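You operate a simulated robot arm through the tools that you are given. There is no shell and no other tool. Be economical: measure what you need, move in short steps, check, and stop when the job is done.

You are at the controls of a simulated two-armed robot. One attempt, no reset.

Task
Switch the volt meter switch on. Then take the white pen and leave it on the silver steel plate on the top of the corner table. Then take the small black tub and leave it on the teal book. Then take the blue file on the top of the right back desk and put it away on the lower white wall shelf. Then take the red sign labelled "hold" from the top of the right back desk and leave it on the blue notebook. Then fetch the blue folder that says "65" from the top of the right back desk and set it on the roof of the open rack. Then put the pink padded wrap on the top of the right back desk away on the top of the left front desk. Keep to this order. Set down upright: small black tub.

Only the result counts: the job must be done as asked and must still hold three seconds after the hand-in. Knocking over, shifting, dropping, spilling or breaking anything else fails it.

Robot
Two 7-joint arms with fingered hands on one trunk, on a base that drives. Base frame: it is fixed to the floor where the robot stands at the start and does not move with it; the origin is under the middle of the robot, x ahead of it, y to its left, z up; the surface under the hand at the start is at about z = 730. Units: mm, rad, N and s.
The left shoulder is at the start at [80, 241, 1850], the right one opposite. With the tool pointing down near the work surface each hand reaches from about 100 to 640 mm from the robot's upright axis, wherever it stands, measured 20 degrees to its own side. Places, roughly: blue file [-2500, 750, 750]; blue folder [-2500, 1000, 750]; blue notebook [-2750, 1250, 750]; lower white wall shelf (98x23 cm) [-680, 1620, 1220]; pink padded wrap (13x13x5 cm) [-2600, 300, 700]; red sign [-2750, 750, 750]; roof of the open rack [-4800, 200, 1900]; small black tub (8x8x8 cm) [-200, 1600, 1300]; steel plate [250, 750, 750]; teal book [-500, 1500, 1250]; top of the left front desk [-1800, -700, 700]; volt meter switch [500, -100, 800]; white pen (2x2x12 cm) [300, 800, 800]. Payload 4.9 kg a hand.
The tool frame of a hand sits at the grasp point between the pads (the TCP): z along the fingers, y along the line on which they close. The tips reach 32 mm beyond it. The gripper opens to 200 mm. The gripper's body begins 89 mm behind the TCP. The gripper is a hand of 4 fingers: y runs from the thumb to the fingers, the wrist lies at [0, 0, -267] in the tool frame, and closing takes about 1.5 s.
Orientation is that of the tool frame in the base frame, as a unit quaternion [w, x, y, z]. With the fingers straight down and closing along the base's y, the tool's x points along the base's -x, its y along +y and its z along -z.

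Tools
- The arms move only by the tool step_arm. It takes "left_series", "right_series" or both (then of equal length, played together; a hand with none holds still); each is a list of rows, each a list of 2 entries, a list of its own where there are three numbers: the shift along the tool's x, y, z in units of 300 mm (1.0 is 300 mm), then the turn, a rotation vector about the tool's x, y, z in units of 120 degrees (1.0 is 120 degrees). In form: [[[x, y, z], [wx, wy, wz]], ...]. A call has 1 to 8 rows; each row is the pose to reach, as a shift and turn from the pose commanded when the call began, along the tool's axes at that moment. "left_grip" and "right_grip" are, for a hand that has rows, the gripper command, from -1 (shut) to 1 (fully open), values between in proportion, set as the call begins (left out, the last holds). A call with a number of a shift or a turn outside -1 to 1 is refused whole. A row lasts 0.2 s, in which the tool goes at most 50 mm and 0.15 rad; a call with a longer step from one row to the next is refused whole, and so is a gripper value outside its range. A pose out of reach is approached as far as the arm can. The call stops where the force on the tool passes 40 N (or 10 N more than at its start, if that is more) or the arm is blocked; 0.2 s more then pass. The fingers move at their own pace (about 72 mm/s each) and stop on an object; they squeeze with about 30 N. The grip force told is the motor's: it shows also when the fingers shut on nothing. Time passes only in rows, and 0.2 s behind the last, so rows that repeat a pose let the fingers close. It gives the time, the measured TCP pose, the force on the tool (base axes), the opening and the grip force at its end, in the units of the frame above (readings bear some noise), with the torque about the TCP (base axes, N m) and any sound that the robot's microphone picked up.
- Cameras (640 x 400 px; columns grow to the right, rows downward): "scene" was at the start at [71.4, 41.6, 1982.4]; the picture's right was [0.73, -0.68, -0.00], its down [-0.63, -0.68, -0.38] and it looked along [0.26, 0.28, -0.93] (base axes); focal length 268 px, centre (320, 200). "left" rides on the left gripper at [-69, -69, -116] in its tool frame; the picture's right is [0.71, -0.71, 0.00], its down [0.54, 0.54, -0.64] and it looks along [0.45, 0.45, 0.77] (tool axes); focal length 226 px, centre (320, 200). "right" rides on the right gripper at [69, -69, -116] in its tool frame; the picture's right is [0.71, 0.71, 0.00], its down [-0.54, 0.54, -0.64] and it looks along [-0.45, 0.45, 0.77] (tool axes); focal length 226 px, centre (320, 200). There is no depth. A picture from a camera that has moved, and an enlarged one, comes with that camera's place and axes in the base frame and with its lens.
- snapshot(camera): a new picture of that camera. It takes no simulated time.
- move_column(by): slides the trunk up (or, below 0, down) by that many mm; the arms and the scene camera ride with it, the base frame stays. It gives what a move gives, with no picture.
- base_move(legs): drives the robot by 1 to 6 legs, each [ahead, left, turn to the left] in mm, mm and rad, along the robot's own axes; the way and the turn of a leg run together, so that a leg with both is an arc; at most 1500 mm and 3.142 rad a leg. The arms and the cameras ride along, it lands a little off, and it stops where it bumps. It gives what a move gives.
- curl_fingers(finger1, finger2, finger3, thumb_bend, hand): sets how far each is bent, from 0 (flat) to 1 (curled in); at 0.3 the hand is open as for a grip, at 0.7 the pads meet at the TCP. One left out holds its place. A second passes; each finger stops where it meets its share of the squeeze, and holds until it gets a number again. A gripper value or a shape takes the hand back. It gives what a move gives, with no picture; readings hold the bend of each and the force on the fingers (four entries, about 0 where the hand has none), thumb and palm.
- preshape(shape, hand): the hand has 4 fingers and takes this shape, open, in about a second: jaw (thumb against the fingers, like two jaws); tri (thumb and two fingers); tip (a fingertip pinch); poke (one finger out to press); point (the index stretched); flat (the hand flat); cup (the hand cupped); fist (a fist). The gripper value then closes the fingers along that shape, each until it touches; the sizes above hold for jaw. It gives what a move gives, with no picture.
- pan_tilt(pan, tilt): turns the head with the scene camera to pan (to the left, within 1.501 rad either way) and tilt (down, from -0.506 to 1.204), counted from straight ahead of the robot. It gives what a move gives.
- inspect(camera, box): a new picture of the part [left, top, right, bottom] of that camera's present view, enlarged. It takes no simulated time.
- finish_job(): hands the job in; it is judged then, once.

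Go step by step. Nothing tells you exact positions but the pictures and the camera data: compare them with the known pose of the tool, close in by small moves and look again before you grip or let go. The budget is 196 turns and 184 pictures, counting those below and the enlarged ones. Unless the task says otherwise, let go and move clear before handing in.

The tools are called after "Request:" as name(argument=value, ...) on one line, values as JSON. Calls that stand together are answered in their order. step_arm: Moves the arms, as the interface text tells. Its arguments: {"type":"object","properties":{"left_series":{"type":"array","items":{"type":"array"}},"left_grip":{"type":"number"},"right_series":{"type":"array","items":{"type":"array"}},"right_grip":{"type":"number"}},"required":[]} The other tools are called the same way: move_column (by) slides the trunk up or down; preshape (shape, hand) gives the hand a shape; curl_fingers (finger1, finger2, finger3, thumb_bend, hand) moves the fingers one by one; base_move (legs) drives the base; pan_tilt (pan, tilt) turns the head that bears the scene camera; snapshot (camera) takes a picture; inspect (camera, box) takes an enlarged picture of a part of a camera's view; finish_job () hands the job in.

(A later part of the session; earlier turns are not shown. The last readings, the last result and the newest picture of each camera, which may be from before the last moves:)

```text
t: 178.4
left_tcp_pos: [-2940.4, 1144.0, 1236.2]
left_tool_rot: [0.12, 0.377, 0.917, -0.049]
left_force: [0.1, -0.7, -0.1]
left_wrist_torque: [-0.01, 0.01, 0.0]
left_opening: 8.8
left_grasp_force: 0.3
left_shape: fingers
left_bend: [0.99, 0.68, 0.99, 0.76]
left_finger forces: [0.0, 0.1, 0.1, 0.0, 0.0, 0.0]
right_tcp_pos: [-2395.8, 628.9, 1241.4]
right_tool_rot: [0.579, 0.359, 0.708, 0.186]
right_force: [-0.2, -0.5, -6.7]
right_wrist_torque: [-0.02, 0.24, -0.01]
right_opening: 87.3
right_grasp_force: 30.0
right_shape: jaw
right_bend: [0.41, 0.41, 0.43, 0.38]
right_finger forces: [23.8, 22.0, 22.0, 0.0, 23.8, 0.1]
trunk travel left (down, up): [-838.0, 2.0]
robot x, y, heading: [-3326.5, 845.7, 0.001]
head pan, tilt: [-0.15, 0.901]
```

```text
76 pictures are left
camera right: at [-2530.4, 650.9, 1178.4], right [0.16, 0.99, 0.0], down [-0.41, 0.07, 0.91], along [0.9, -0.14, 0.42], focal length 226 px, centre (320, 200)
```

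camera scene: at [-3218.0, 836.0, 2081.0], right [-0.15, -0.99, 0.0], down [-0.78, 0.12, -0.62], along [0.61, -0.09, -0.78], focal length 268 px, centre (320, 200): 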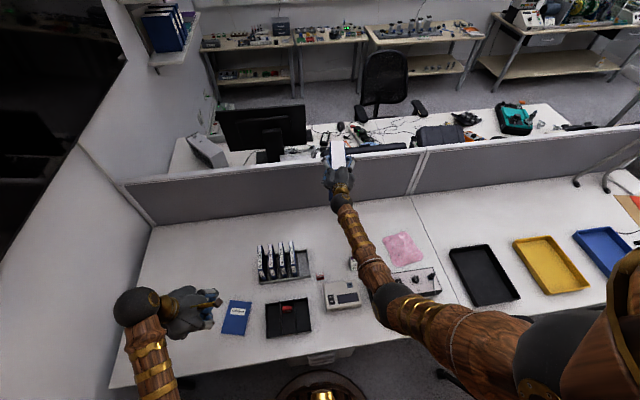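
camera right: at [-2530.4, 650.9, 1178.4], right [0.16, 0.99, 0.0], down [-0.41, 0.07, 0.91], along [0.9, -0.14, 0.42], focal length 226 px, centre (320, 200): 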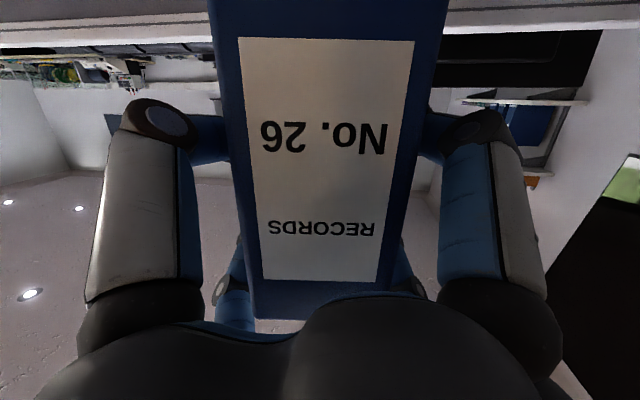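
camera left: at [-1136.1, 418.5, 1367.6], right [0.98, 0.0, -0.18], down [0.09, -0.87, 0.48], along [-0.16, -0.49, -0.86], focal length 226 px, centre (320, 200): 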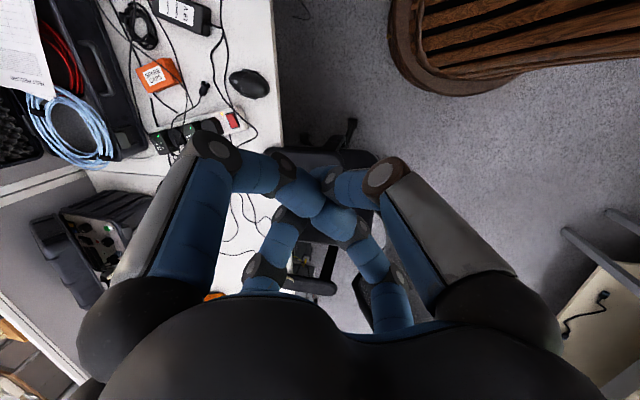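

Held firmly (≈7 N weight). I draw the arm in for travel.

Request:
step_arm(right_series=[[[0.01, -0.041, -0.136], [0, 0, 0]], [[0.02, -0.083, -0.272], [0, 0, 0]], [[0.03, -0.125, -0.409], [0, 0, 0]], [[0.04, -0.166, -0.545], [0, 0, 0]], [[0.05, -0.208, -0.681], [0, 0, 0]], [[0.06, -0.25, -0.818], [0, 0, 0]], [[0.07, -0.291, -0.954], [0, 0, 0]]])

Request:
base_move(legs=[[0, -258, 0], [-655, 0, 0]])

Request:
pan_tilt(pan=-1.2, tilt=0.7)

Request:
snapshot(camera="scene")

```text
t: 180.0
left_tcp_pos: [-2941.4, 1144.7, 1237.0]
left_tool_rot: [0.12, 0.377, 0.917, -0.051]
left_force: [0.3, -0.4, -0.2]
left_wrist_torque: [-0.02, -0.06, 0.01]
left_opening: 9.0
left_grasp_force: 0.0
left_shape: fingers
left_bend: [0.99, 0.68, 0.99, 0.76]
left_finger forces: [0.1, 0.1, 0.0, 0.1, 0.0, 0.0]
right_tcp_pos: [-2696.8, 628.9, 1243.8]
right_tool_rot: [0.579, 0.361, 0.707, 0.185]
right_force: [-0.1, 0.2, -5.3]
right_wrist_torque: [-0.01, 0.21, -0.01]
right_opening: 87.0
right_grasp_force: 30.3
right_shape: jaw
right_bend: [0.41, 0.41, 0.43, 0.38]
right_finger forces: [23.6, 22.3, 22.3, 0.0, 23.6, 0.0]
trunk travel left (down, up): [-838.0, 2.0]
robot x, y, heading: [-3331.6, 849.0, -0.001]
head pan, tilt: [-0.15, 0.901]
```

```text
t: 185.2
left_tcp_pos: [-3598.9, 880.8, 1236.5]
left_tool_rot: [0.119, 0.378, 0.917, -0.051]
left_force: [-0.3, -0.5, 0.4]
left_wrist_torque: [0.01, -0.01, -0.02]
left_opening: 8.7
left_grasp_force: 0.0
left_shape: fingers
left_bend: [0.99, 0.68, 0.99, 0.76]
left_finger forces: [0.1, 0.0, 0.0, 0.1, 0.0, 0.0]
right_tcp_pos: [-3355.7, 363.6, 1242.2]
right_tool_rot: [0.579, 0.36, 0.708, 0.185]
right_force: [-0.1, -0.2, -6.6]
right_wrist_torque: [0.01, 0.23, 0.01]
right_opening: 87.0
right_grasp_force: 30.0
right_shape: jaw
right_bend: [0.41, 0.41, 0.43, 0.39]
right_finger forces: [23.7, 22.2, 22.1, 0.0, 23.7, 0.0]
trunk travel left (down, up): [-838.0, 2.0]
robot x, y, heading: [-3989.8, 585.5, -0.006]
head pan, tilt: [-0.15, 0.901]
```

```text
t: 186.4
left_tcp_pos: [-3600.4, 879.7, 1236.8]
left_tool_rot: [0.12, 0.378, 0.917, -0.05]
left_force: [-0.9, 0.0, -1.1]
left_wrist_torque: [-0.01, 0.02, -0.05]
left_opening: 9.2
left_grasp_force: 0.1
left_shape: fingers
left_bend: [0.99, 0.68, 0.99, 0.76]
left_finger forces: [0.1, 0.1, 0.1, 0.1, 0.0, 0.0]
right_tcp_pos: [-3356.2, 363.1, 1242.2]
right_tool_rot: [0.579, 0.361, 0.708, 0.185]
right_force: [0.7, -0.1, -5.5]
right_wrist_torque: [0.05, 0.22, -0.02]
right_opening: 86.7
right_grasp_force: 29.9
right_shape: jaw
right_bend: [0.41, 0.41, 0.43, 0.39]
right_finger forces: [23.5, 22.3, 22.2, 0.0, 23.8, 0.1]
trunk travel left (down, up): [-838.0, 2.0]
robot x, y, heading: [-3986.3, 584.3, -0.007]
head pan, tilt: [-1.201, 0.7]
```

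```text
75 pictures are left
camera scene: at [-3922.9, 505.1, 2097.3], right [-0.93, -0.36, 0.0], down [-0.23, 0.6, -0.76], along [0.27, -0.71, -0.64], focal length 268 px, centre (320, 200)
```

scene: 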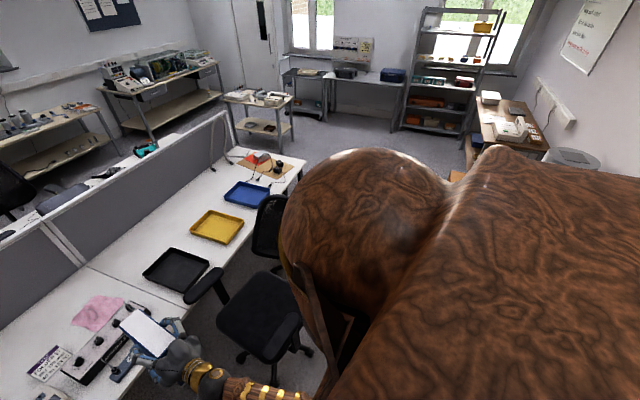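

The chairs' edge is where I expected. I go sideways back down the gap, then forward through the corridor.

Request:
base_move(legs=[[0, 0, 0.009], [0, -1500, 0], [0, -1165, 0]])

```text
t: 190.9
left_tcp_pos: [-3597.8, 134.7, 1232.6]
left_tool_rot: [0.122, 0.367, 0.921, -0.054]
left_force: [1.3, 1.6, -0.3]
left_wrist_torque: [-0.13, 0.02, 0.03]
left_opening: 8.7
left_grasp_force: 0.2
left_shape: fingers
left_bend: [0.99, 0.68, 0.99, 0.76]
left_finger forces: [0.1, 0.0, 0.1, 0.1, 0.1, 0.1]
right_tcp_pos: [-3343.1, -367.1, 1242.5]
right_tool_rot: [0.574, 0.349, 0.714, 0.199]
right_force: [0.4, 1.6, -5.1]
right_wrist_torque: [-0.04, 0.24, -0.08]
right_opening: 80.8
right_grasp_force: 29.9
right_shape: jaw
right_bend: [0.41, 0.42, 0.45, 0.41]
right_finger forces: [27.0, 23.6, 24.1, 0.0, 27.1, 0.0]
trunk travel left (down, up): [-838.0, 2.0]
robot x, y, heading: [-3974.9, -181.2, 0.022]
head pan, tilt: [-1.201, 0.7]
stopped in leg 2: the force on the tool passed its limit at 75 N (the readings are from after the stop); the commanded pose is now the measured one
```

Something was touched; I look before moving further.

Request:
pan_tilt(pan=-0.7, tilt=0.95)

Request:
snapshot(camera="scene")

Request:
snapshot(camera="right")

```text
t: 191.8
left_tcp_pos: [-3597.4, 117.2, 1237.6]
left_tool_rot: [0.12, 0.368, 0.921, -0.047]
left_force: [0.3, -0.8, 0.4]
left_wrist_torque: [0.04, 0.0, -0.01]
left_opening: 9.1
left_grasp_force: 0.2
left_shape: fingers
left_bend: [0.99, 0.68, 0.99, 0.76]
left_finger forces: [0.0, 0.0, 0.1, 0.1, 0.0, 0.1]
right_tcp_pos: [-3341.9, -385.2, 1242.4]
right_tool_rot: [0.572, 0.354, 0.711, 0.204]
right_force: [-0.3, -0.1, -6.6]
right_wrist_torque: [-0.09, 0.18, 0.07]
right_opening: 81.0
right_grasp_force: 30.0
right_shape: jaw
right_bend: [0.41, 0.42, 0.45, 0.41]
right_finger forces: [26.7, 23.5, 24.0, 0.1, 27.8, 0.0]
trunk travel left (down, up): [-838.0, 2.0]
robot x, y, heading: [-3981.6, -182.4, 0.018]
head pan, tilt: [-0.7, 0.949]
```

```text
74 pictures are left
camera scene: at [-3889.0, -235.9, 2077.4], right [-0.63, -0.78, 0.0], down [-0.63, 0.52, -0.58], along [0.45, -0.36, -0.81], focal length 268 px, centre (320, 200)
```

scene: 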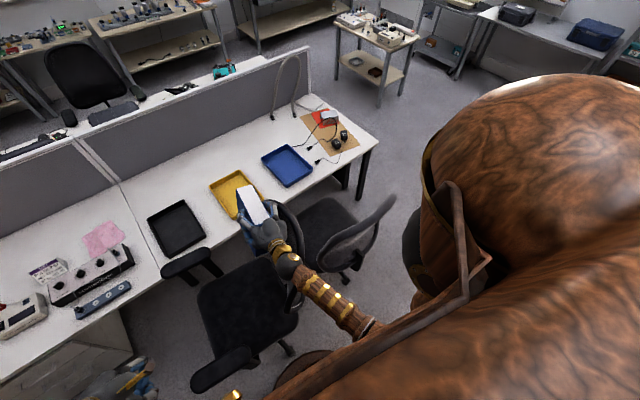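

```text
73 pictures are left
camera right: at [-3477.4, -366.3, 1177.8], right [0.12, 0.99, 0.02], down [-0.42, 0.04, 0.91], along [0.9, -0.12, 0.42], focal length 226 px, centre (320, 200)
```

right: 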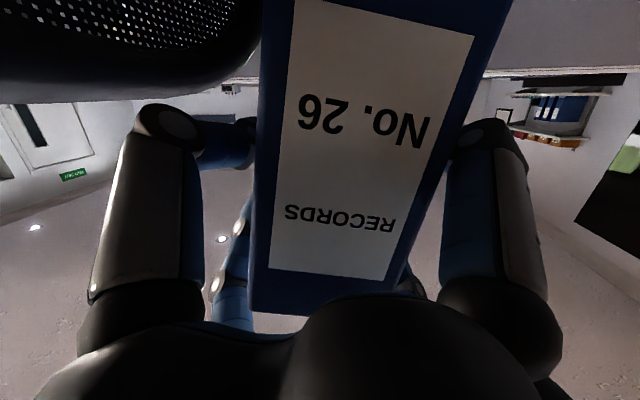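

The binder brushed a chair back and tilted slightly in the grip. I go back up to y≈560, turn to face -y there, and carry the binder along the gap ahead of me, away from the chairs.

Request:
base_move(legs=[[0, 740, 0], [0, 0, -1.589]])

Request:
pan_tilt(pan=0.2, tilt=0.7)

Request:
snapshot(camera="scene")

```text
t: 199.7
left_tcp_pos: [-3700.8, 162.4, 1236.4]
left_tool_rot: [0.047, 0.918, 0.374, -0.121]
left_force: [0.0, 0.5, -0.1]
left_wrist_torque: [0.01, -0.01, -0.01]
left_opening: 9.2
left_grasp_force: 0.2
left_shape: fingers
left_bend: [0.99, 0.68, 0.99, 0.76]
left_finger forces: [0.0, 0.1, 0.0, 0.1, 0.1, 0.0]
right_tcp_pos: [-4210.7, -74.5, 1242.9]
right_tool_rot: [0.544, 0.757, 0.24, -0.271]
right_force: [-0.2, -0.2, -5.8]
right_wrist_torque: [0.2, 0.07, 0.02]
right_opening: 80.7
right_grasp_force: 29.9
right_shape: jaw
right_bend: [0.41, 0.42, 0.45, 0.41]
right_finger forces: [26.7, 23.8, 24.0, 0.0, 27.3, 0.0]
trunk travel left (down, up): [-838.0, 2.0]
robot x, y, heading: [-3991.8, 550.3, -1.588]
head pan, tilt: [-0.7, 0.949]
```

```text
t: 200.9
left_tcp_pos: [-3700.3, 162.7, 1237.2]
left_tool_rot: [0.048, 0.918, 0.375, -0.121]
left_force: [-0.7, 0.3, 0.0]
left_wrist_torque: [-0.02, 0.0, 0.02]
left_opening: 9.1
left_grasp_force: 0.1
left_shape: fingers
left_bend: [0.99, 0.68, 0.99, 0.76]
left_finger forces: [0.1, 0.0, 0.1, 0.0, 0.0, 0.0]
right_tcp_pos: [-4210.0, -75.0, 1243.0]
right_tool_rot: [0.544, 0.757, 0.24, -0.271]
right_force: [0.3, 0.2, -5.5]
right_wrist_torque: [0.22, 0.07, 0.0]
right_opening: 80.8
right_grasp_force: 29.9
right_shape: jaw
right_bend: [0.41, 0.42, 0.45, 0.41]
right_finger forces: [26.7, 23.8, 23.9, 0.1, 27.4, 0.1]
trunk travel left (down, up): [-838.0, 2.0]
robot x, y, heading: [-3989.2, 555.2, -1.585]
head pan, tilt: [0.201, 0.7]
```

```text
72 pictures are left
camera scene: at [-3974.1, 438.5, 2097.3], right [-0.98, -0.18, 0.0], down [-0.12, 0.63, -0.76], along [0.14, -0.75, -0.64], focal length 268 px, centre (320, 200)
```

scene: 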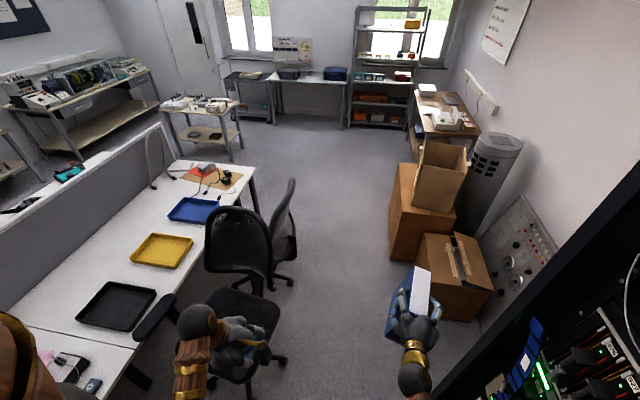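

The way ahead is clear. I drive down the gap and then sideways through the corridor to the front aisle.

Request:
base_move(legs=[[0, 20, 0.014], [1500, 0, 0], [1050, 0, 0]])

Request:
base_move(legs=[[0, 1500, 0], [0, 1500, 0], [0, 610, 0]])

```text
t: 213.8
left_tcp_pos: [-3690.8, -2389.6, 1236.5]
left_tool_rot: [0.05, 0.917, 0.377, -0.12]
left_force: [-0.2, -0.1, -0.2]
left_wrist_torque: [-0.05, 0.02, -0.01]
left_opening: 8.9
left_grasp_force: 0.1
left_shape: fingers
left_bend: [0.99, 0.68, 0.99, 0.76]
left_finger forces: [0.0, 0.1, 0.0, 0.0, 0.0, 0.1]
right_tcp_pos: [-4199.9, -2629.6, 1244.3]
right_tool_rot: [0.544, 0.757, 0.241, -0.271]
right_force: [-0.1, 0.4, -6.3]
right_wrist_torque: [0.23, 0.03, 0.01]
right_opening: 80.9
right_grasp_force: 30.3
right_shape: jaw
right_bend: [0.41, 0.42, 0.45, 0.41]
right_finger forces: [26.4, 23.7, 23.9, 0.0, 27.5, 0.0]
trunk travel left (down, up): [-838.0, 2.0]
robot x, y, heading: [-3975.1, -2002.5, -1.585]
head pan, tilt: [0.201, 0.7]
```

```text
t: 231.2
left_tcp_pos: [-101.8, -2467.9, 1236.7]
left_tool_rot: [0.048, 0.919, 0.372, -0.12]
left_force: [-0.3, -0.2, 0.0]
left_wrist_torque: [0.02, 0.0, -0.01]
left_opening: 9.0
left_grasp_force: 0.1
left_shape: fingers
left_bend: [0.99, 0.68, 0.99, 0.76]
left_finger forces: [0.0, 0.0, 0.0, 0.1, 0.0, 0.0]
right_tcp_pos: [-613.5, -2704.3, 1242.7]
right_tool_rot: [0.543, 0.758, 0.237, -0.272]
right_force: [-0.2, 0.0, -6.4]
right_wrist_torque: [0.17, 0.08, 0.03]
right_opening: 80.9
right_grasp_force: 29.7
right_shape: jaw
right_bend: [0.41, 0.42, 0.46, 0.41]
right_finger forces: [26.5, 23.7, 24.0, 0.1, 27.5, 0.0]
trunk travel left (down, up): [-838.0, 2.0]
robot x, y, heading: [-387.9, -2076.9, -1.592]
head pan, tilt: [0.201, 0.7]
```

Next I turn round in the open area and drive up the front aisle toward the shelf.

Request:
base_move(legs=[[0, 0, -3.12], [1500, 0, 0], [900, 0, 0]])

Request:
pan_tilt(pan=0.2, tilt=0.6)

Request:
snapshot(camera="scene")

Request:
snapshot(camera="right")

```text
t: 250.1
left_tcp_pos: [-869.7, 673.7, 1236.6]
left_tool_rot: [0.119, -0.419, 0.898, 0.055]
left_force: [-0.3, -0.5, 0.3]
left_wrist_torque: [-0.01, 0.0, 0.01]
left_opening: 8.9
left_grasp_force: 0.0
left_shape: fingers
left_bend: [0.99, 0.68, 0.99, 0.76]
left_finger forces: [0.1, 0.1, 0.1, 0.0, 0.1, 0.0]
right_tcp_pos: [-384.2, 960.1, 1243.1]
right_tool_rot: [0.245, -0.277, 0.745, 0.556]
right_force: [0.5, -1.3, -6.0]
right_wrist_torque: [-0.22, -0.07, 0.03]
right_opening: 80.7
right_grasp_force: 29.4
right_shape: jaw
right_bend: [0.41, 0.42, 0.46, 0.41]
right_finger forces: [26.1, 23.8, 24.1, 0.0, 27.0, 0.0]
trunk travel left (down, up): [-838.0, 2.0]
robot x, y, heading: [-542.0, 317.1, 1.652]
head pan, tilt: [0.201, 0.7]
```

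```text
t: 250.8
left_tcp_pos: [-868.7, 673.3, 1238.1]
left_tool_rot: [0.119, -0.419, 0.899, 0.055]
left_force: [0.1, -0.4, 0.9]
left_wrist_torque: [0.02, -0.01, 0.03]
left_opening: 9.0
left_grasp_force: 0.0
left_shape: fingers
left_bend: [0.99, 0.68, 0.99, 0.76]
left_finger forces: [0.0, 0.0, 0.1, 0.0, 0.0, 0.0]
right_tcp_pos: [-382.9, 960.1, 1241.7]
right_tool_rot: [0.245, -0.277, 0.745, 0.555]
right_force: [-0.5, 0.7, -6.0]
right_wrist_torque: [-0.23, -0.07, -0.01]
right_opening: 80.9
right_grasp_force: 29.9
right_shape: jaw
right_bend: [0.41, 0.42, 0.46, 0.41]
right_finger forces: [26.0, 23.8, 23.9, 0.1, 27.0, 0.1]
trunk travel left (down, up): [-838.0, 2.0]
robot x, y, heading: [-541.0, 315.0, 1.652]
head pan, tilt: [0.201, 0.6]
```

```text
71 pictures are left
camera scene: at [-566.6, 428.2, 2106.0], right [0.96, 0.28, 0.0], down [0.16, -0.54, -0.82], along [-0.23, 0.79, -0.57], focal length 268 px, centre (320, 200)
```

scene: 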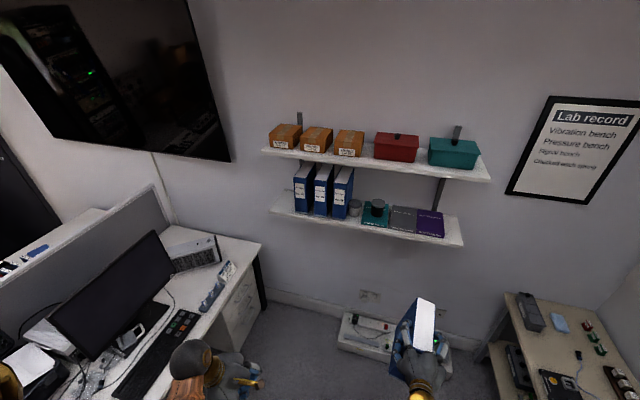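

```text
70 pictures are left
camera right: at [-392.4, 823.1, 1178.1], right [-1.0, 0.06, 0.01], down [-0.01, -0.42, 0.91], along [0.06, 0.91, 0.42], focal length 226 px, centre (320, 200)
```

right: 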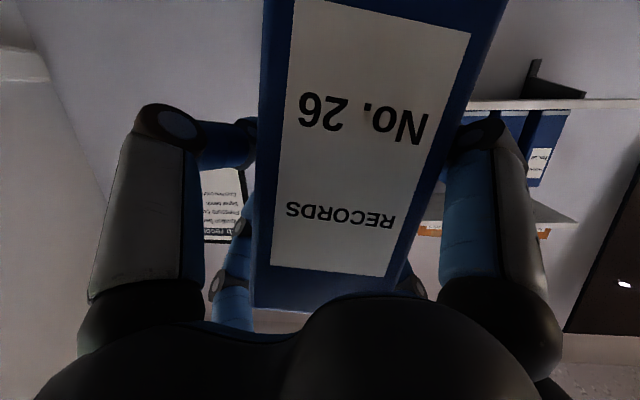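

The binder is rolled about 10° in the hand. I turn the robot to about 115° and rotate the hand so the binder points straight at the shelf and stands vertical.

Request:
base_move(legs=[[0, 0, 0.348]])

Request:
step_arm(right_series=[[[0, 0, 0], [0.0328, -0.0328, -0.0153]], [[0, 0, 0], [0.0656, -0.0656, -0.0307]], [[0, 0, 0], [0.0985, -0.0985, -0.046]], [[0, 0, 0], [0.0985, -0.0985, -0.046]]])

Request:
snapshot(camera="right")

Request:
pan_tilt(pan=-0.3, tilt=0.8)

Request:
snapshot(camera="scene")

```text
t: 252.3
left_tcp_pos: [-973.3, 540.3, 1237.2]
left_tool_rot: [0.107, -0.57, 0.811, 0.074]
left_force: [-0.9, 0.2, 0.6]
left_wrist_torque: [-0.02, 0.0, 0.01]
left_opening: 8.9
left_grasp_force: 0.0
left_shape: fingers
left_bend: [0.99, 0.68, 0.99, 0.76]
left_finger forces: [0.0, 0.0, 0.0, 0.1, 0.0, 0.0]
right_tcp_pos: [-617.0, 976.2, 1241.5]
right_tool_rot: [0.143, -0.403, 0.685, 0.59]
right_force: [-0.7, -0.1, -5.4]
right_wrist_torque: [-0.17, -0.14, 0.0]
right_opening: 80.8
right_grasp_force: 29.5
right_shape: jaw
right_bend: [0.41, 0.42, 0.46, 0.41]
right_finger forces: [26.0, 23.8, 23.9, 0.1, 26.9, 0.1]
trunk travel left (down, up): [-838.0, 2.0]
robot x, y, heading: [-540.8, 313.0, 2.001]
head pan, tilt: [0.201, 0.6]
```

```text
t: 253.3
left_tcp_pos: [-973.0, 538.5, 1236.4]
left_tool_rot: [0.107, -0.57, 0.811, 0.074]
left_force: [0.2, -0.2, 0.5]
left_wrist_torque: [0.0, -0.02, -0.03]
left_opening: 8.8
left_grasp_force: 0.0
left_shape: fingers
left_bend: [0.99, 0.68, 0.99, 0.76]
left_finger forces: [0.0, 0.0, 0.1, 0.1, 0.0, 0.0]
right_tcp_pos: [-616.6, 975.9, 1242.5]
right_tool_rot: [0.282, -0.355, 0.703, 0.547]
right_force: [0.0, -0.1, -6.5]
right_wrist_torque: [-0.25, 0.01, -0.01]
right_opening: 80.4
right_grasp_force: 29.6
right_shape: jaw
right_bend: [0.41, 0.42, 0.46, 0.41]
right_finger forces: [26.3, 23.9, 23.9, 0.0, 26.3, 0.1]
trunk travel left (down, up): [-838.0, 2.0]
robot x, y, heading: [-542.3, 316.9, 2.002]
head pan, tilt: [0.201, 0.6]
```

```text
69 pictures are left
camera right: at [-601.1, 840.0, 1176.3], right [-0.99, -0.03, -0.15], down [-0.13, -0.44, 0.89], along [-0.09, 0.9, 0.43], focal length 226 px, centre (320, 200)
```

right: 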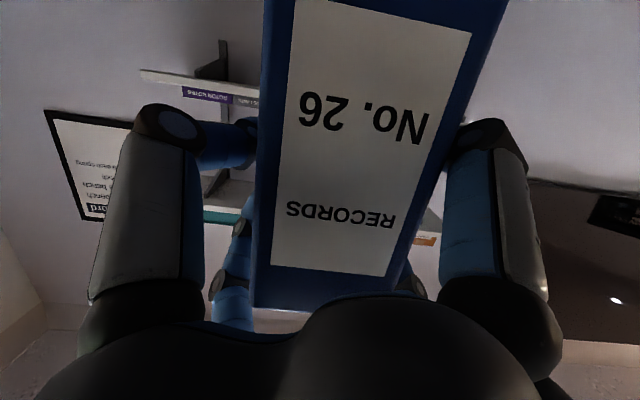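

```text
t: 254.2
left_tcp_pos: [-973.4, 539.7, 1236.9]
left_tool_rot: [0.106, -0.57, 0.811, 0.074]
left_force: [-0.2, -0.2, -0.6]
left_wrist_torque: [0.01, -0.01, -0.03]
left_opening: 8.7
left_grasp_force: 0.1
left_shape: fingers
left_bend: [0.99, 0.68, 0.99, 0.76]
left_finger forces: [0.0, 0.0, 0.1, 0.0, 0.1, 0.1]
right_tcp_pos: [-616.4, 976.1, 1242.2]
right_tool_rot: [0.282, -0.356, 0.703, 0.547]
right_force: [0.3, -0.5, -6.3]
right_wrist_torque: [-0.18, -0.02, -0.01]
right_opening: 80.8
right_grasp_force: 30.0
right_shape: jaw
right_bend: [0.41, 0.42, 0.46, 0.41]
right_finger forces: [26.3, 23.8, 24.0, 0.1, 26.3, 0.0]
trunk travel left (down, up): [-838.0, 2.0]
robot x, y, heading: [-542.9, 318.0, 2.004]
head pan, tilt: [-0.3, 0.799]
```

```text
68 pictures are left
camera scene: at [-563.3, 421.6, 2089.1], right [0.99, 0.13, 0.0], down [0.09, -0.71, -0.7], along [-0.09, 0.69, -0.72], focal length 268 px, centre (320, 200)
```

scene: 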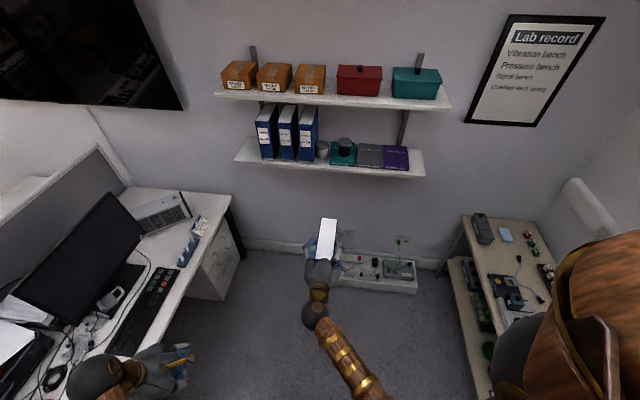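

The binder now hangs vertical and points squarely at the shelf. I raise the arm to shelf height (binder base should be 178 mm below the TCP).

Request:
step_arm(right_series=[[[-0.107, 0.075, -0.035], [0, 0, 0]], [[-0.215, 0.15, -0.07], [0, 0, 0]], [[-0.322, 0.226, -0.106], [0, 0, 0]], [[-0.43, 0.301, -0.141], [0, 0, 0]], [[-0.43, 0.301, -0.141], [0, 0, 0]]])

Request:
inspect(camera="scene", box=[220, 80, 440, 240])

Request:
inspect(camera="scene", box=[225, 80, 325, 180])

```text
t: 255.4
left_tcp_pos: [-972.6, 539.5, 1236.8]
left_tool_rot: [0.106, -0.571, 0.811, 0.074]
left_force: [-0.1, -0.9, 0.0]
left_wrist_torque: [0.0, -0.01, 0.0]
left_opening: 9.1
left_grasp_force: 0.1
left_shape: fingers
left_bend: [0.99, 0.68, 0.99, 0.76]
left_finger forces: [0.0, 0.0, 0.0, 0.0, 0.1, 0.1]
right_tcp_pos: [-613.7, 971.2, 1403.5]
right_tool_rot: [0.282, -0.356, 0.703, 0.547]
right_force: [0.4, 0.4, -6.6]
right_wrist_torque: [-0.23, -0.02, 0.03]
right_opening: 80.7
right_grasp_force: 29.7
right_shape: jaw
right_bend: [0.41, 0.43, 0.46, 0.41]
right_finger forces: [26.5, 23.8, 23.9, 0.0, 26.4, 0.1]
trunk travel left (down, up): [-838.0, 2.0]
robot x, y, heading: [-541.2, 312.1, 2.002]
head pan, tilt: [-0.3, 0.799]
```

```text
2.50 times, centred on (330, 160) of scene
camera zoom: at [-563.2, 421.5, 2089.1], right [0.99, 0.13, 0.0], down [0.09, -0.71, -0.7], along [-0.09, 0.69, -0.72], focal length 669 px, centre (295, 300)
```

zoom: 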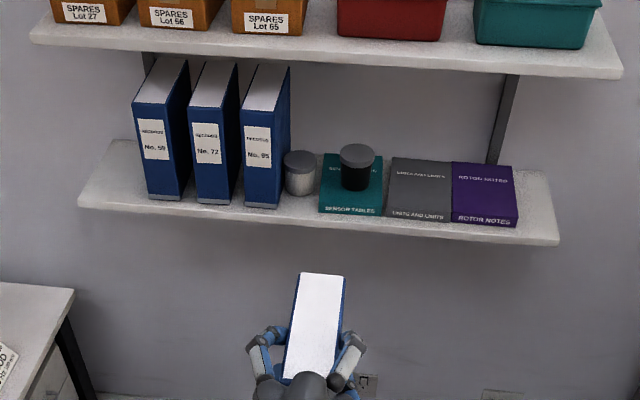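

```text
4.00 times, centred on (275, 130) of scene
camera zoom: at [-563.2, 421.5, 2089.1], right [0.99, 0.13, 0.0], down [0.09, -0.71, -0.7], along [-0.09, 0.69, -0.72], focal length 1070 px, centre (500, 480)
```

zoom: 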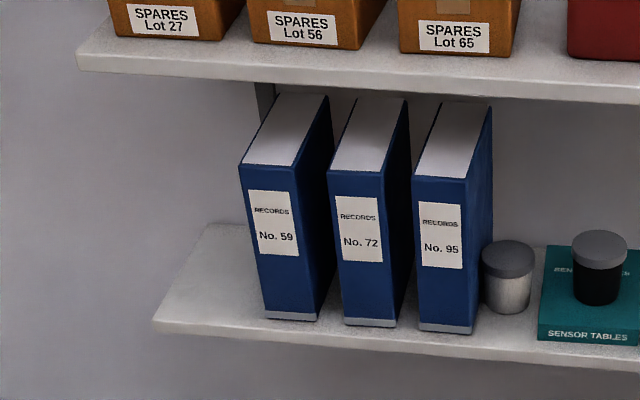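

There is a 140 mm free strip left of binder No. 59 (x -1161…-1020). I shift the right hand 60 mm, tuck the left hand in away from the monitor, and drive to a staging point.

Request:
step_arm(right_series=[[[0.04, 0.054, 0], [0, 0, 0]], [[0.08, 0.108, 0], [0, 0, 0]], [[0.117, 0.162, 0], [0, 0, 0]]], left_series=[[[-0.1, -0.102, 0.026], [0, 0, 0]], [[-0.2, -0.204, 0.053], [0, 0, 0]], [[-0.296, -0.306, 0.079], [0, 0, 0]]])

Request:
base_move(legs=[[494, 242, 0]])

Request:
snapshot(camera="scene")

Request:
snapshot(camera="right")

```text
t: 256.2
left_tcp_pos: [-858.0, 597.3, 1236.1]
left_tool_rot: [0.107, -0.57, 0.811, 0.074]
left_force: [0.0, 0.0, 0.4]
left_wrist_torque: [-0.02, 0.02, 0.01]
left_opening: 8.8
left_grasp_force: 0.0
left_shape: fingers
left_bend: [0.99, 0.68, 0.99, 0.76]
left_finger forces: [0.0, 0.0, 0.0, 0.0, 0.0, 0.0]
right_tcp_pos: [-675.4, 975.0, 1405.4]
right_tool_rot: [0.282, -0.356, 0.703, 0.547]
right_force: [0.0, -0.4, -6.6]
right_wrist_torque: [-0.21, -0.02, 0.02]
right_opening: 80.2
right_grasp_force: 29.9
right_shape: jaw
right_bend: [0.41, 0.43, 0.46, 0.41]
right_finger forces: [26.5, 23.8, 24.1, 0.0, 26.4, 0.1]
trunk travel left (down, up): [-838.0, 2.0]
robot x, y, heading: [-540.6, 315.5, 2.002]
head pan, tilt: [-0.3, 0.799]
```

```text
t: 259.4
left_tcp_pos: [-1280.9, 950.2, 1236.1]
left_tool_rot: [0.107, -0.571, 0.811, 0.075]
left_force: [-0.2, 0.3, 0.0]
left_wrist_torque: [0.0, 0.01, -0.01]
left_opening: 8.9
left_grasp_force: 0.2
left_shape: fingers
left_bend: [0.99, 0.68, 0.99, 0.76]
left_finger forces: [0.0, 0.0, 0.0, 0.0, 0.0, 0.0]
right_tcp_pos: [-1098.7, 1328.4, 1405.8]
right_tool_rot: [0.282, -0.357, 0.702, 0.548]
right_force: [0.2, -0.3, -5.4]
right_wrist_torque: [-0.23, -0.02, 0.05]
right_opening: 80.7
right_grasp_force: 29.8
right_shape: jaw
right_bend: [0.41, 0.43, 0.46, 0.41]
right_finger forces: [26.5, 23.9, 24.0, 0.1, 26.4, 0.1]
trunk travel left (down, up): [-838.0, 2.0]
robot x, y, heading: [-963.7, 669.4, 2.004]
head pan, tilt: [-0.3, 0.799]
```

```text
65 pictures are left
camera scene: at [-985.8, 775.8, 2089.2], right [0.99, 0.13, 0.0], down [0.09, -0.71, -0.7], along [-0.09, 0.69, -0.72], focal length 268 px, centre (320, 200)
```

scene: 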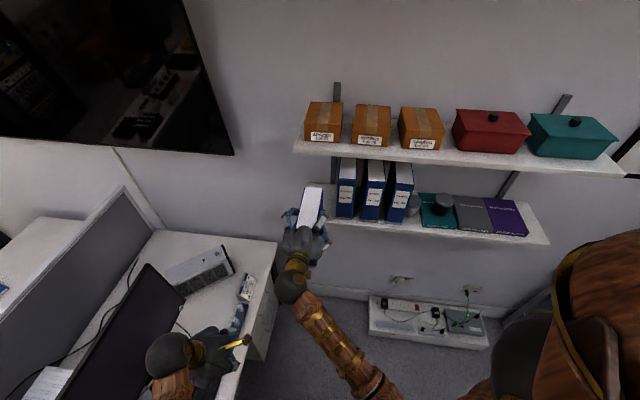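

```text
64 pictures are left
camera right: at [-1083.3, 1192.6, 1339.5], right [-0.99, -0.03, -0.15], down [-0.12, -0.44, 0.89], along [-0.1, 0.9, 0.43], focal length 226 px, centre (320, 200)
```

right: 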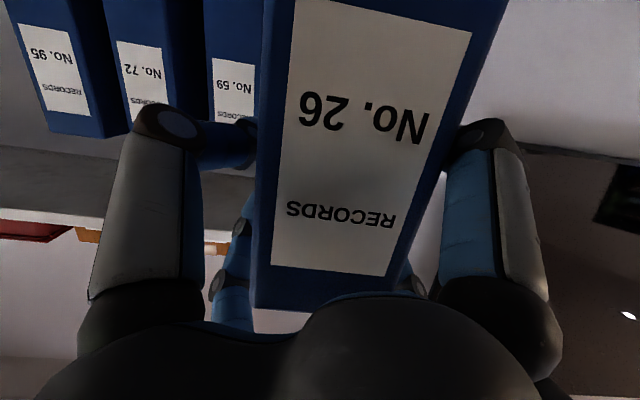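

Aligned with the free strip. I raise 5 mm and drive in most of the way.

Request:
step_arm(right_series=[[[-0.013, 0.009, -0.004], [0, 0, 0]], [[-0.013, 0.009, -0.004], [0, 0, 0]]])

Request:
base_move(legs=[[169, -78, 0]])

Request:
snapshot(camera="right")

Request:
inspect(camera="scene", box=[250, 120, 450, 270])

```text
t: 260.0
left_tcp_pos: [-1282.9, 950.7, 1235.8]
left_tool_rot: [0.106, -0.571, 0.811, 0.074]
left_force: [0.5, 0.7, -0.6]
left_wrist_torque: [0.0, 0.01, 0.04]
left_opening: 8.9
left_grasp_force: 0.0
left_shape: fingers
left_bend: [0.99, 0.68, 0.99, 0.76]
left_finger forces: [0.1, 0.0, 0.0, 0.0, 0.1, 0.0]
right_tcp_pos: [-1100.8, 1328.7, 1408.3]
right_tool_rot: [0.281, -0.356, 0.703, 0.548]
right_force: [0.5, 0.4, -5.4]
right_wrist_torque: [-0.23, 0.0, 0.0]
right_opening: 80.5
right_grasp_force: 30.2
right_shape: jaw
right_bend: [0.41, 0.43, 0.46, 0.41]
right_finger forces: [26.6, 23.9, 23.9, 0.0, 26.4, 0.1]
trunk travel left (down, up): [-838.0, 2.0]
robot x, y, heading: [-965.2, 669.1, 2.008]
head pan, tilt: [-0.3, 0.799]
```

```text
t: 261.6
left_tcp_pos: [-1284.4, 1136.4, 1236.9]
left_tool_rot: [0.108, -0.57, 0.811, 0.075]
left_force: [-0.1, -1.0, -0.4]
left_wrist_torque: [0.01, 0.02, 0.01]
left_opening: 8.9
left_grasp_force: 0.1
left_shape: fingers
left_bend: [0.99, 0.68, 0.99, 0.76]
left_finger forces: [0.0, 0.0, 0.0, 0.0, 0.0, 0.0]
right_tcp_pos: [-1103.3, 1513.0, 1410.0]
right_tool_rot: [0.282, -0.356, 0.703, 0.547]
right_force: [-1.1, 0.5, -2.1]
right_wrist_torque: [-0.08, -0.13, 0.03]
right_opening: 80.4
right_grasp_force: 29.7
right_shape: jaw
right_bend: [0.41, 0.43, 0.46, 0.41]
right_finger forces: [27.2, 24.0, 23.6, 0.1, 27.9, 0.1]
trunk travel left (down, up): [-838.0, 2.0]
robot x, y, heading: [-963.1, 856.9, 2.002]
head pan, tilt: [-0.3, 0.799]
```

```text
63 pictures are left
camera right: at [-1086.3, 1378.0, 1343.4], right [-0.99, -0.03, -0.15], down [-0.12, -0.44, 0.89], along [-0.1, 0.9, 0.43], focal length 226 px, centre (320, 200)
```

right: 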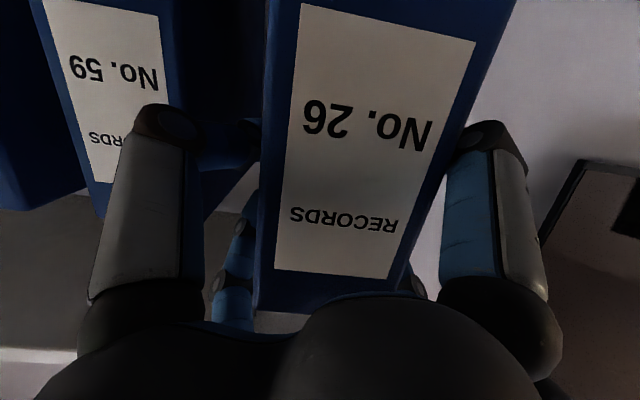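

```text
2.67 times, centred on (350, 195) of scene
camera zoom: at [-989.5, 960.4, 2089.2], right [0.99, 0.13, 0.0], down [0.1, -0.71, -0.7], along [-0.09, 0.69, -0.72], focal length 713 px, centre (240, 213)
```

zoom: 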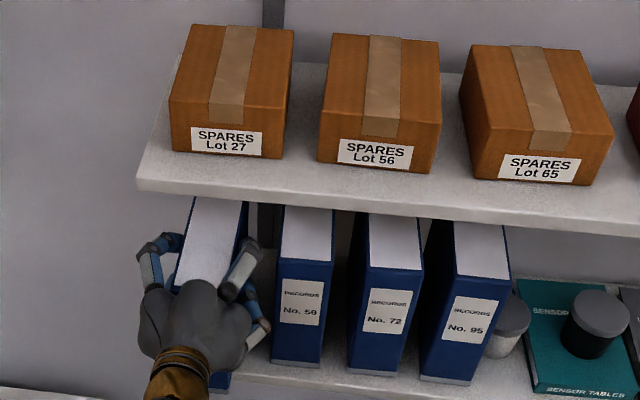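

The binder just touches the shelf already. I ease up 4 mm and slide in the last 60 mm with the arm.

Request:
step_arm(right_series=[[[-0.01, 0.012, 0.045], [0, 0, 0]], [[-0.02, 0.024, 0.09], [0, 0, 0]], [[-0.03, 0.036, 0.14], [0, 0, 0]], [[-0.041, 0.048, 0.191], [0, 0, 0]], [[-0.041, 0.048, 0.191], [0, 0, 0]]])

Request:
snapshot(camera="right")

Request:
inspect(camera="scene", box=[250, 150, 410, 270])

```text
t: 262.8
left_tcp_pos: [-1285.0, 1139.3, 1235.8]
left_tool_rot: [0.107, -0.571, 0.811, 0.075]
left_force: [0.3, -0.1, -0.4]
left_wrist_torque: [0.0, -0.02, -0.04]
left_opening: 9.1
left_grasp_force: 0.0
left_shape: fingers
left_bend: [0.99, 0.68, 0.99, 0.76]
left_finger forces: [0.0, 0.0, 0.0, 0.0, 0.1, 0.1]
right_tcp_pos: [-1107.3, 1577.4, 1411.1]
right_tool_rot: [0.281, -0.358, 0.703, 0.547]
right_force: [0.2, -0.6, -5.3]
right_wrist_torque: [-0.22, 0.0, -0.01]
right_opening: 80.5
right_grasp_force: 30.1
right_shape: jaw
right_bend: [0.41, 0.43, 0.46, 0.41]
right_finger forces: [26.8, 23.7, 23.8, 0.0, 26.9, 0.1]
trunk travel left (down, up): [-838.0, 2.0]
robot x, y, heading: [-969.8, 857.2, 2.005]
head pan, tilt: [-0.3, 0.799]
```

```text
61 pictures are left
camera right: at [-1090.9, 1440.8, 1345.6], right [-0.99, -0.03, -0.15], down [-0.13, -0.44, 0.89], along [-0.1, 0.9, 0.43], focal length 226 px, centre (320, 200)
```

right: 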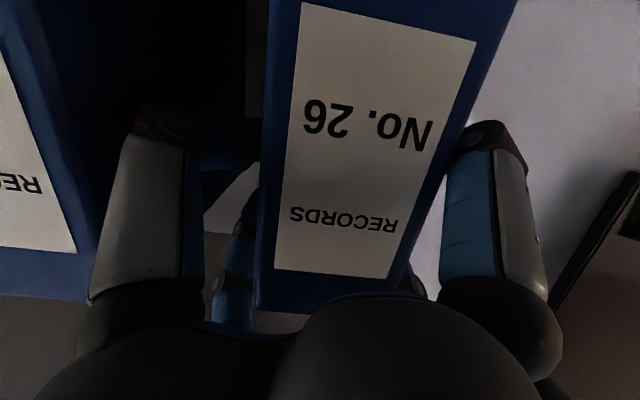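

```text
3.33 times, centred on (330, 210) of scene
camera zoom: at [-989.8, 965.4, 2089.1], right [0.99, 0.13, 0.0], down [0.1, -0.71, -0.7], along [-0.09, 0.69, -0.72], focal length 892 px, centre (287, 167)
```

zoom: 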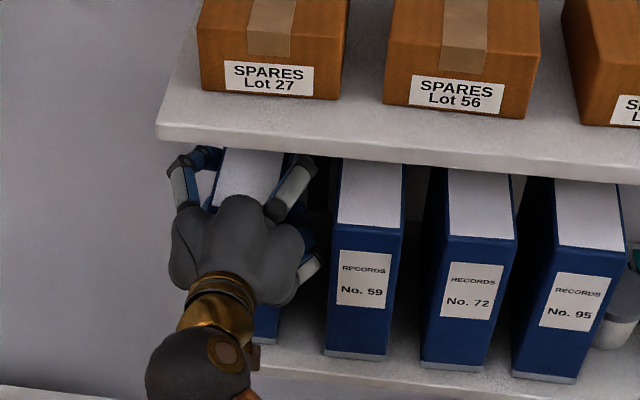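

Free of contact and in position. I lower gently until it stands on the shelf.

Request:
step_arm(right_series=[[[0.0105, -0.0076, 0.0032], [0, 0, 0]], [[0.021, -0.0151, 0.0065], [0, 0, 0]], [[0.0314, -0.0227, 0.0097], [0, 0, 0]], [[0.0314, -0.0227, 0.0097], [0, 0, 0]]])

```text
t: 263.8
left_tcp_pos: [-1283.7, 1137.1, 1237.4]
left_tool_rot: [0.107, -0.571, 0.811, 0.075]
left_force: [-0.1, -0.4, 0.1]
left_wrist_torque: [0.01, -0.01, -0.01]
left_opening: 9.0
left_grasp_force: 0.0
left_shape: fingers
left_bend: [0.99, 0.68, 0.99, 0.76]
left_finger forces: [0.1, 0.0, 0.0, 0.1, 0.1, 0.0]
right_tcp_pos: [-1105.5, 1576.4, 1405.6]
right_tool_rot: [0.282, -0.355, 0.701, 0.55]
right_force: [-2.6, 13.7, 35.3]
right_wrist_torque: [0.65, -0.84, 0.18]
right_opening: 79.3
right_grasp_force: 29.6
right_shape: jaw
right_bend: [0.41, 0.41, 0.45, 0.43]
right_finger forces: [30.7, 28.7, 21.5, 0.0, 36.2, 0.0]
trunk travel left (down, up): [-838.0, 2.0]
robot x, y, heading: [-967.8, 861.9, 2.003]
head pan, tilt: [-0.3, 0.799]
```

It stands on the shelf with too much pressure; I ease up 5 mm.

Request:
step_arm(right_series=[[[-0.0079, 0.0057, -0.0024], [0, 0, 0]], [[-0.0144, 0.0104, -0.0045], [0, 0, 0]], [[-0.0144, 0.0104, -0.0045], [0, 0, 0]]])

Request:
snapshot(camera="right")

```text
t: 264.6
left_tcp_pos: [-1283.1, 1138.4, 1236.5]
left_tool_rot: [0.108, -0.571, 0.811, 0.075]
left_force: [-0.1, -0.5, 0.6]
left_wrist_torque: [-0.05, 0.02, 0.03]
left_opening: 9.3
left_grasp_force: 0.1
left_shape: fingers
left_bend: [0.99, 0.68, 0.99, 0.76]
left_finger forces: [0.0, 0.0, 0.1, 0.1, 0.1, 0.1]
right_tcp_pos: [-1106.0, 1575.9, 1406.2]
right_tool_rot: [0.281, -0.357, 0.703, 0.547]
right_force: [-1.4, 6.7, 23.8]
right_wrist_torque: [0.65, -0.5, 0.24]
right_opening: 79.1
right_grasp_force: 29.8
right_shape: jaw
right_bend: [0.41, 0.41, 0.46, 0.43]
right_finger forces: [30.1, 27.1, 22.6, 0.0, 33.0, 0.0]
trunk travel left (down, up): [-838.0, 2.0]
robot x, y, heading: [-967.3, 857.7, 2.008]
head pan, tilt: [-0.3, 0.799]
```

```text
59 pictures are left
camera right: at [-1089.7, 1438.5, 1339.8], right [-0.99, -0.03, -0.15], down [-0.12, -0.44, 0.89], along [-0.1, 0.9, 0.43], focal length 226 px, centre (320, 200)
```

right: 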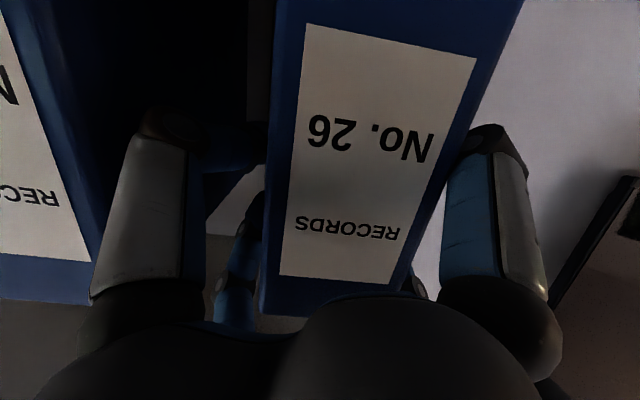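

Request:
step_arm(right_series=[[[-0.0105, 0.0076, -0.0032], [0, 0, 0]], [[-0.0105, 0.0076, -0.0032], [0, 0, 0]]])

```text
t: 265.2
left_tcp_pos: [-1283.4, 1139.0, 1235.1]
left_tool_rot: [0.107, -0.571, 0.81, 0.075]
left_force: [0.0, 0.5, -0.3]
left_wrist_torque: [0.01, 0.0, -0.02]
left_opening: 8.7
left_grasp_force: 0.1
left_shape: fingers
left_bend: [0.99, 0.68, 0.99, 0.76]
left_finger forces: [0.0, 0.0, 0.1, 0.1, 0.0, 0.0]
right_tcp_pos: [-1107.0, 1574.9, 1407.4]
right_tool_rot: [0.282, -0.358, 0.704, 0.545]
right_force: [-0.4, 0.3, 5.8]
right_wrist_torque: [0.12, -0.31, 0.18]
right_opening: 79.7
right_grasp_force: 30.1
right_shape: jaw
right_bend: [0.41, 0.42, 0.46, 0.42]
right_finger forces: [28.3, 24.8, 22.7, 0.0, 30.2, 0.0]
trunk travel left (down, up): [-838.0, 2.0]
robot x, y, heading: [-970.1, 859.3, 2.006]
head pan, tilt: [-0.3, 0.799]
```

Light contact now. I open the hand a little, to about 110 mm.

Request:
step_arm(right_series=[[[0, 0, 0], [0, 0, 0]], [[0, 0, 0], [0, 0, 0]], [[0, 0, 0], [0, 0, 0]]], right_grip=0.1)

Request:
snapshot(camera="right")

Request:
inspect(camera="scene", box=[250, 150, 410, 270])

```text
t: 266.0
left_tcp_pos: [-1283.1, 1138.2, 1235.3]
left_tool_rot: [0.107, -0.571, 0.811, 0.075]
left_force: [-0.4, -0.8, -0.2]
left_wrist_torque: [0.03, 0.03, 0.01]
left_opening: 9.0
left_grasp_force: 0.1
left_shape: fingers
left_bend: [0.99, 0.68, 0.99, 0.76]
left_finger forces: [0.0, 0.0, 0.0, 0.0, 0.0, 0.0]
right_tcp_pos: [-1106.7, 1576.2, 1409.3]
right_tool_rot: [0.282, -0.356, 0.704, 0.546]
right_force: [1.2, -0.3, -0.5]
right_wrist_torque: [0.01, 0.04, -0.02]
right_opening: 109.7
right_grasp_force: 0.0
right_shape: jaw
right_bend: [0.36, 0.36, 0.35, 0.34]
right_finger forces: [0.1, 0.1, 0.6, 0.1, 0.4, 0.0]
trunk travel left (down, up): [-838.0, 2.0]
robot x, y, heading: [-966.9, 856.1, 2.004]
head pan, tilt: [-0.3, 0.799]
```

```text
58 pictures are left
camera right: at [-1090.3, 1440.5, 1343.1], right [-0.99, -0.03, -0.15], down [-0.13, -0.44, 0.89], along [-0.1, 0.9, 0.43], focal length 226 px, centre (320, 200)
```

right: 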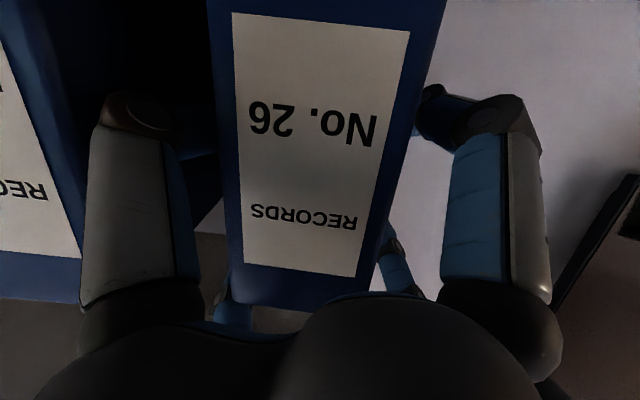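

```text
3.33 times, centred on (330, 210) of scene
camera zoom: at [-989.3, 964.9, 2089.1], right [0.99, 0.13, 0.0], down [0.1, -0.71, -0.7], along [-0.09, 0.69, -0.72], focal length 892 px, centre (287, 167)
```

zoom: 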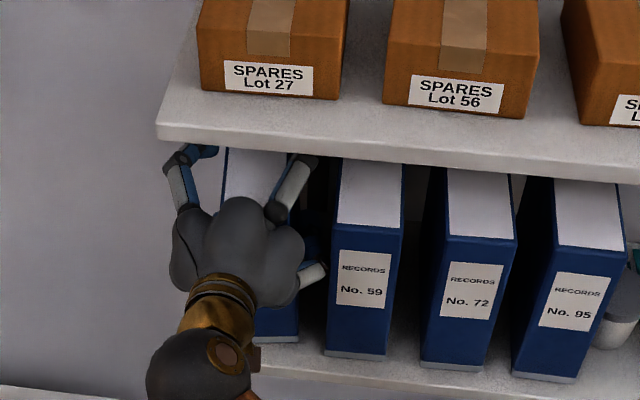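

It stands by itself. I withdraw straight back.

Request:
step_arm(right_series=[[[0.012, -0.009, -0.06], [0, 0, 0]], [[0.03, -0.023, -0.15], [0, 0, 0]], [[0.055, -0.042, -0.28], [0, 0, 0]], [[0.08, -0.062, -0.4], [0, 0, 0]], [[0.105, -0.081, -0.53], [0, 0, 0]], [[0.128, -0.099, -0.647], [0, 0, 0]]])

Request:
inspect(camera="scene", box=[250, 130, 450, 270])

```text
t: 267.4
left_tcp_pos: [-1284.1, 1137.9, 1236.2]
left_tool_rot: [0.107, -0.571, 0.81, 0.074]
left_force: [0.2, -0.7, 0.2]
left_wrist_torque: [-0.01, 0.02, 0.01]
left_opening: 9.0
left_grasp_force: 0.0
left_shape: fingers
left_bend: [0.99, 0.68, 0.99, 0.76]
left_finger forces: [0.1, 0.1, 0.1, 0.0, 0.0, 0.0]
right_tcp_pos: [-1106.5, 1375.9, 1408.0]
right_tool_rot: [0.282, -0.355, 0.704, 0.547]
right_force: [-0.2, 0.4, 0.9]
right_wrist_torque: [0.03, -0.01, -0.02]
right_opening: 110.0
right_grasp_force: 0.1
right_shape: jaw
right_bend: [0.36, 0.36, 0.36, 0.34]
right_finger forces: [0.1, 0.0, 0.0, 0.0, 0.0, 0.0]
trunk travel left (down, up): [-838.0, 2.0]
robot x, y, heading: [-968.2, 854.6, 2.007]
head pan, tilt: [-0.3, 0.799]
```

```text
2.86 times, centred on (350, 200) of scene
camera zoom: at [-989.2, 962.9, 2089.2], right [0.99, 0.13, 0.0], down [0.1, -0.71, -0.7], along [-0.09, 0.69, -0.72], focal length 764 px, centre (234, 200)
```

zoom: 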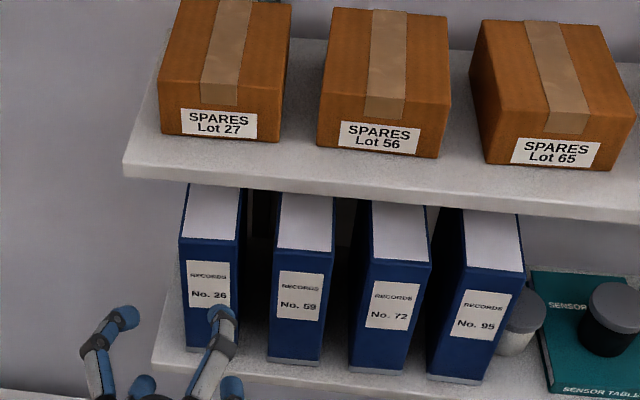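

Binder No. 26 stands neatly on the lower shelf. Now I drive back to the rear desk, this time facing +x all the way with empty hands.

Request:
base_move(legs=[[-788, -259, 0], [0, 0, -2.007], [0, -1500, 0], [0, -750, 0]])

```text
t: 287.3
left_tcp_pos: [-31.2, -1843.8, 1235.5]
left_tool_rot: [0.119, 0.384, 0.914, -0.052]
left_force: [-0.1, 0.1, -0.6]
left_wrist_torque: [-0.02, 0.02, -0.03]
left_opening: 8.9
left_grasp_force: 0.0
left_shape: fingers
left_bend: [0.99, 0.68, 0.99, 0.76]
left_finger forces: [0.0, 0.1, 0.1, 0.0, 0.0, 0.0]
right_tcp_pos: [104.8, -2105.7, 1408.8]
right_tool_rot: [0.613, 0.406, 0.676, 0.051]
right_force: [-0.8, -0.6, 0.0]
right_wrist_torque: [0.01, 0.02, -0.05]
right_opening: 110.0
right_grasp_force: 0.1
right_shape: jaw
right_bend: [0.36, 0.36, 0.36, 0.34]
right_finger forces: [0.0, 0.1, 0.1, 0.0, 0.0, 0.1]
trunk travel left (down, up): [-838.0, 2.0]
robot x, y, heading: [-424.7, -2004.4, -0.019]
head pan, tilt: [-0.3, 0.799]
```

Request:
base_move(legs=[[0, -50, 0.021], [-1500, 0, 0], [-1500, 0, 0], [-555, 0, 0]])

```text
t: 305.1
left_tcp_pos: [-3600.6, -1851.1, 1234.8]
left_tool_rot: [0.119, 0.387, 0.913, -0.052]
left_force: [0.1, -0.2, -0.3]
left_wrist_torque: [-0.02, -0.01, 0.01]
left_opening: 8.7
left_grasp_force: 0.1
left_shape: fingers
left_bend: [0.99, 0.68, 0.99, 0.76]
left_finger forces: [0.1, 0.0, 0.0, 0.0, 0.0, 0.0]
right_tcp_pos: [-3464.1, -2115.0, 1406.6]
right_tool_rot: [0.612, 0.409, 0.675, 0.05]
right_force: [0.6, -0.2, -0.6]
right_wrist_torque: [-0.05, 0.02, 0.01]
right_opening: 110.0
right_grasp_force: 0.0
right_shape: jaw
right_bend: [0.36, 0.36, 0.36, 0.34]
right_finger forces: [0.0, 0.0, 0.0, 0.0, 0.1, 0.0]
trunk travel left (down, up): [-838.0, 2.0]
robot x, y, heading: [-3994.1, -2009.3, -0.023]
head pan, tilt: [-0.3, 0.799]
```

The left hand would pass close over a chair back this way, so I turn to face +y, run up the gap with the hands ahead, and turn back to +x beyond the chairs.

Request:
base_move(legs=[[10, 0, 0.023], [0, 0, 1.571], [1500, 0, 0], [840, 0, 0], [0, 0, -1.571]])

```text
t: 324.5
left_tcp_pos: [-3615.2, 480.5, 1235.1]
left_tool_rot: [0.12, 0.369, 0.92, -0.049]
left_force: [0.2, 0.2, 0.5]
left_wrist_torque: [0.02, 0.03, -0.04]
left_opening: 9.0
left_grasp_force: 0.0
left_shape: fingers
left_bend: [0.99, 0.68, 0.99, 0.76]
left_finger forces: [0.0, 0.0, 0.0, 0.1, 0.0, 0.1]
right_tcp_pos: [-3468.9, 221.5, 1406.8]
right_tool_rot: [0.612, 0.395, 0.682, 0.063]
right_force: [0.0, 0.5, 0.6]
right_wrist_torque: [0.02, 0.01, 0.0]
right_opening: 110.0
right_grasp_force: 0.1
right_shape: jaw
right_bend: [0.36, 0.36, 0.36, 0.34]
right_finger forces: [0.0, 0.1, 0.0, 0.1, 0.1, 0.0]
trunk travel left (down, up): [-838.0, 2.0]
robot x, y, heading: [-3996.3, 305.4, 0.019]
head pan, tilt: [-0.3, 0.799]
```

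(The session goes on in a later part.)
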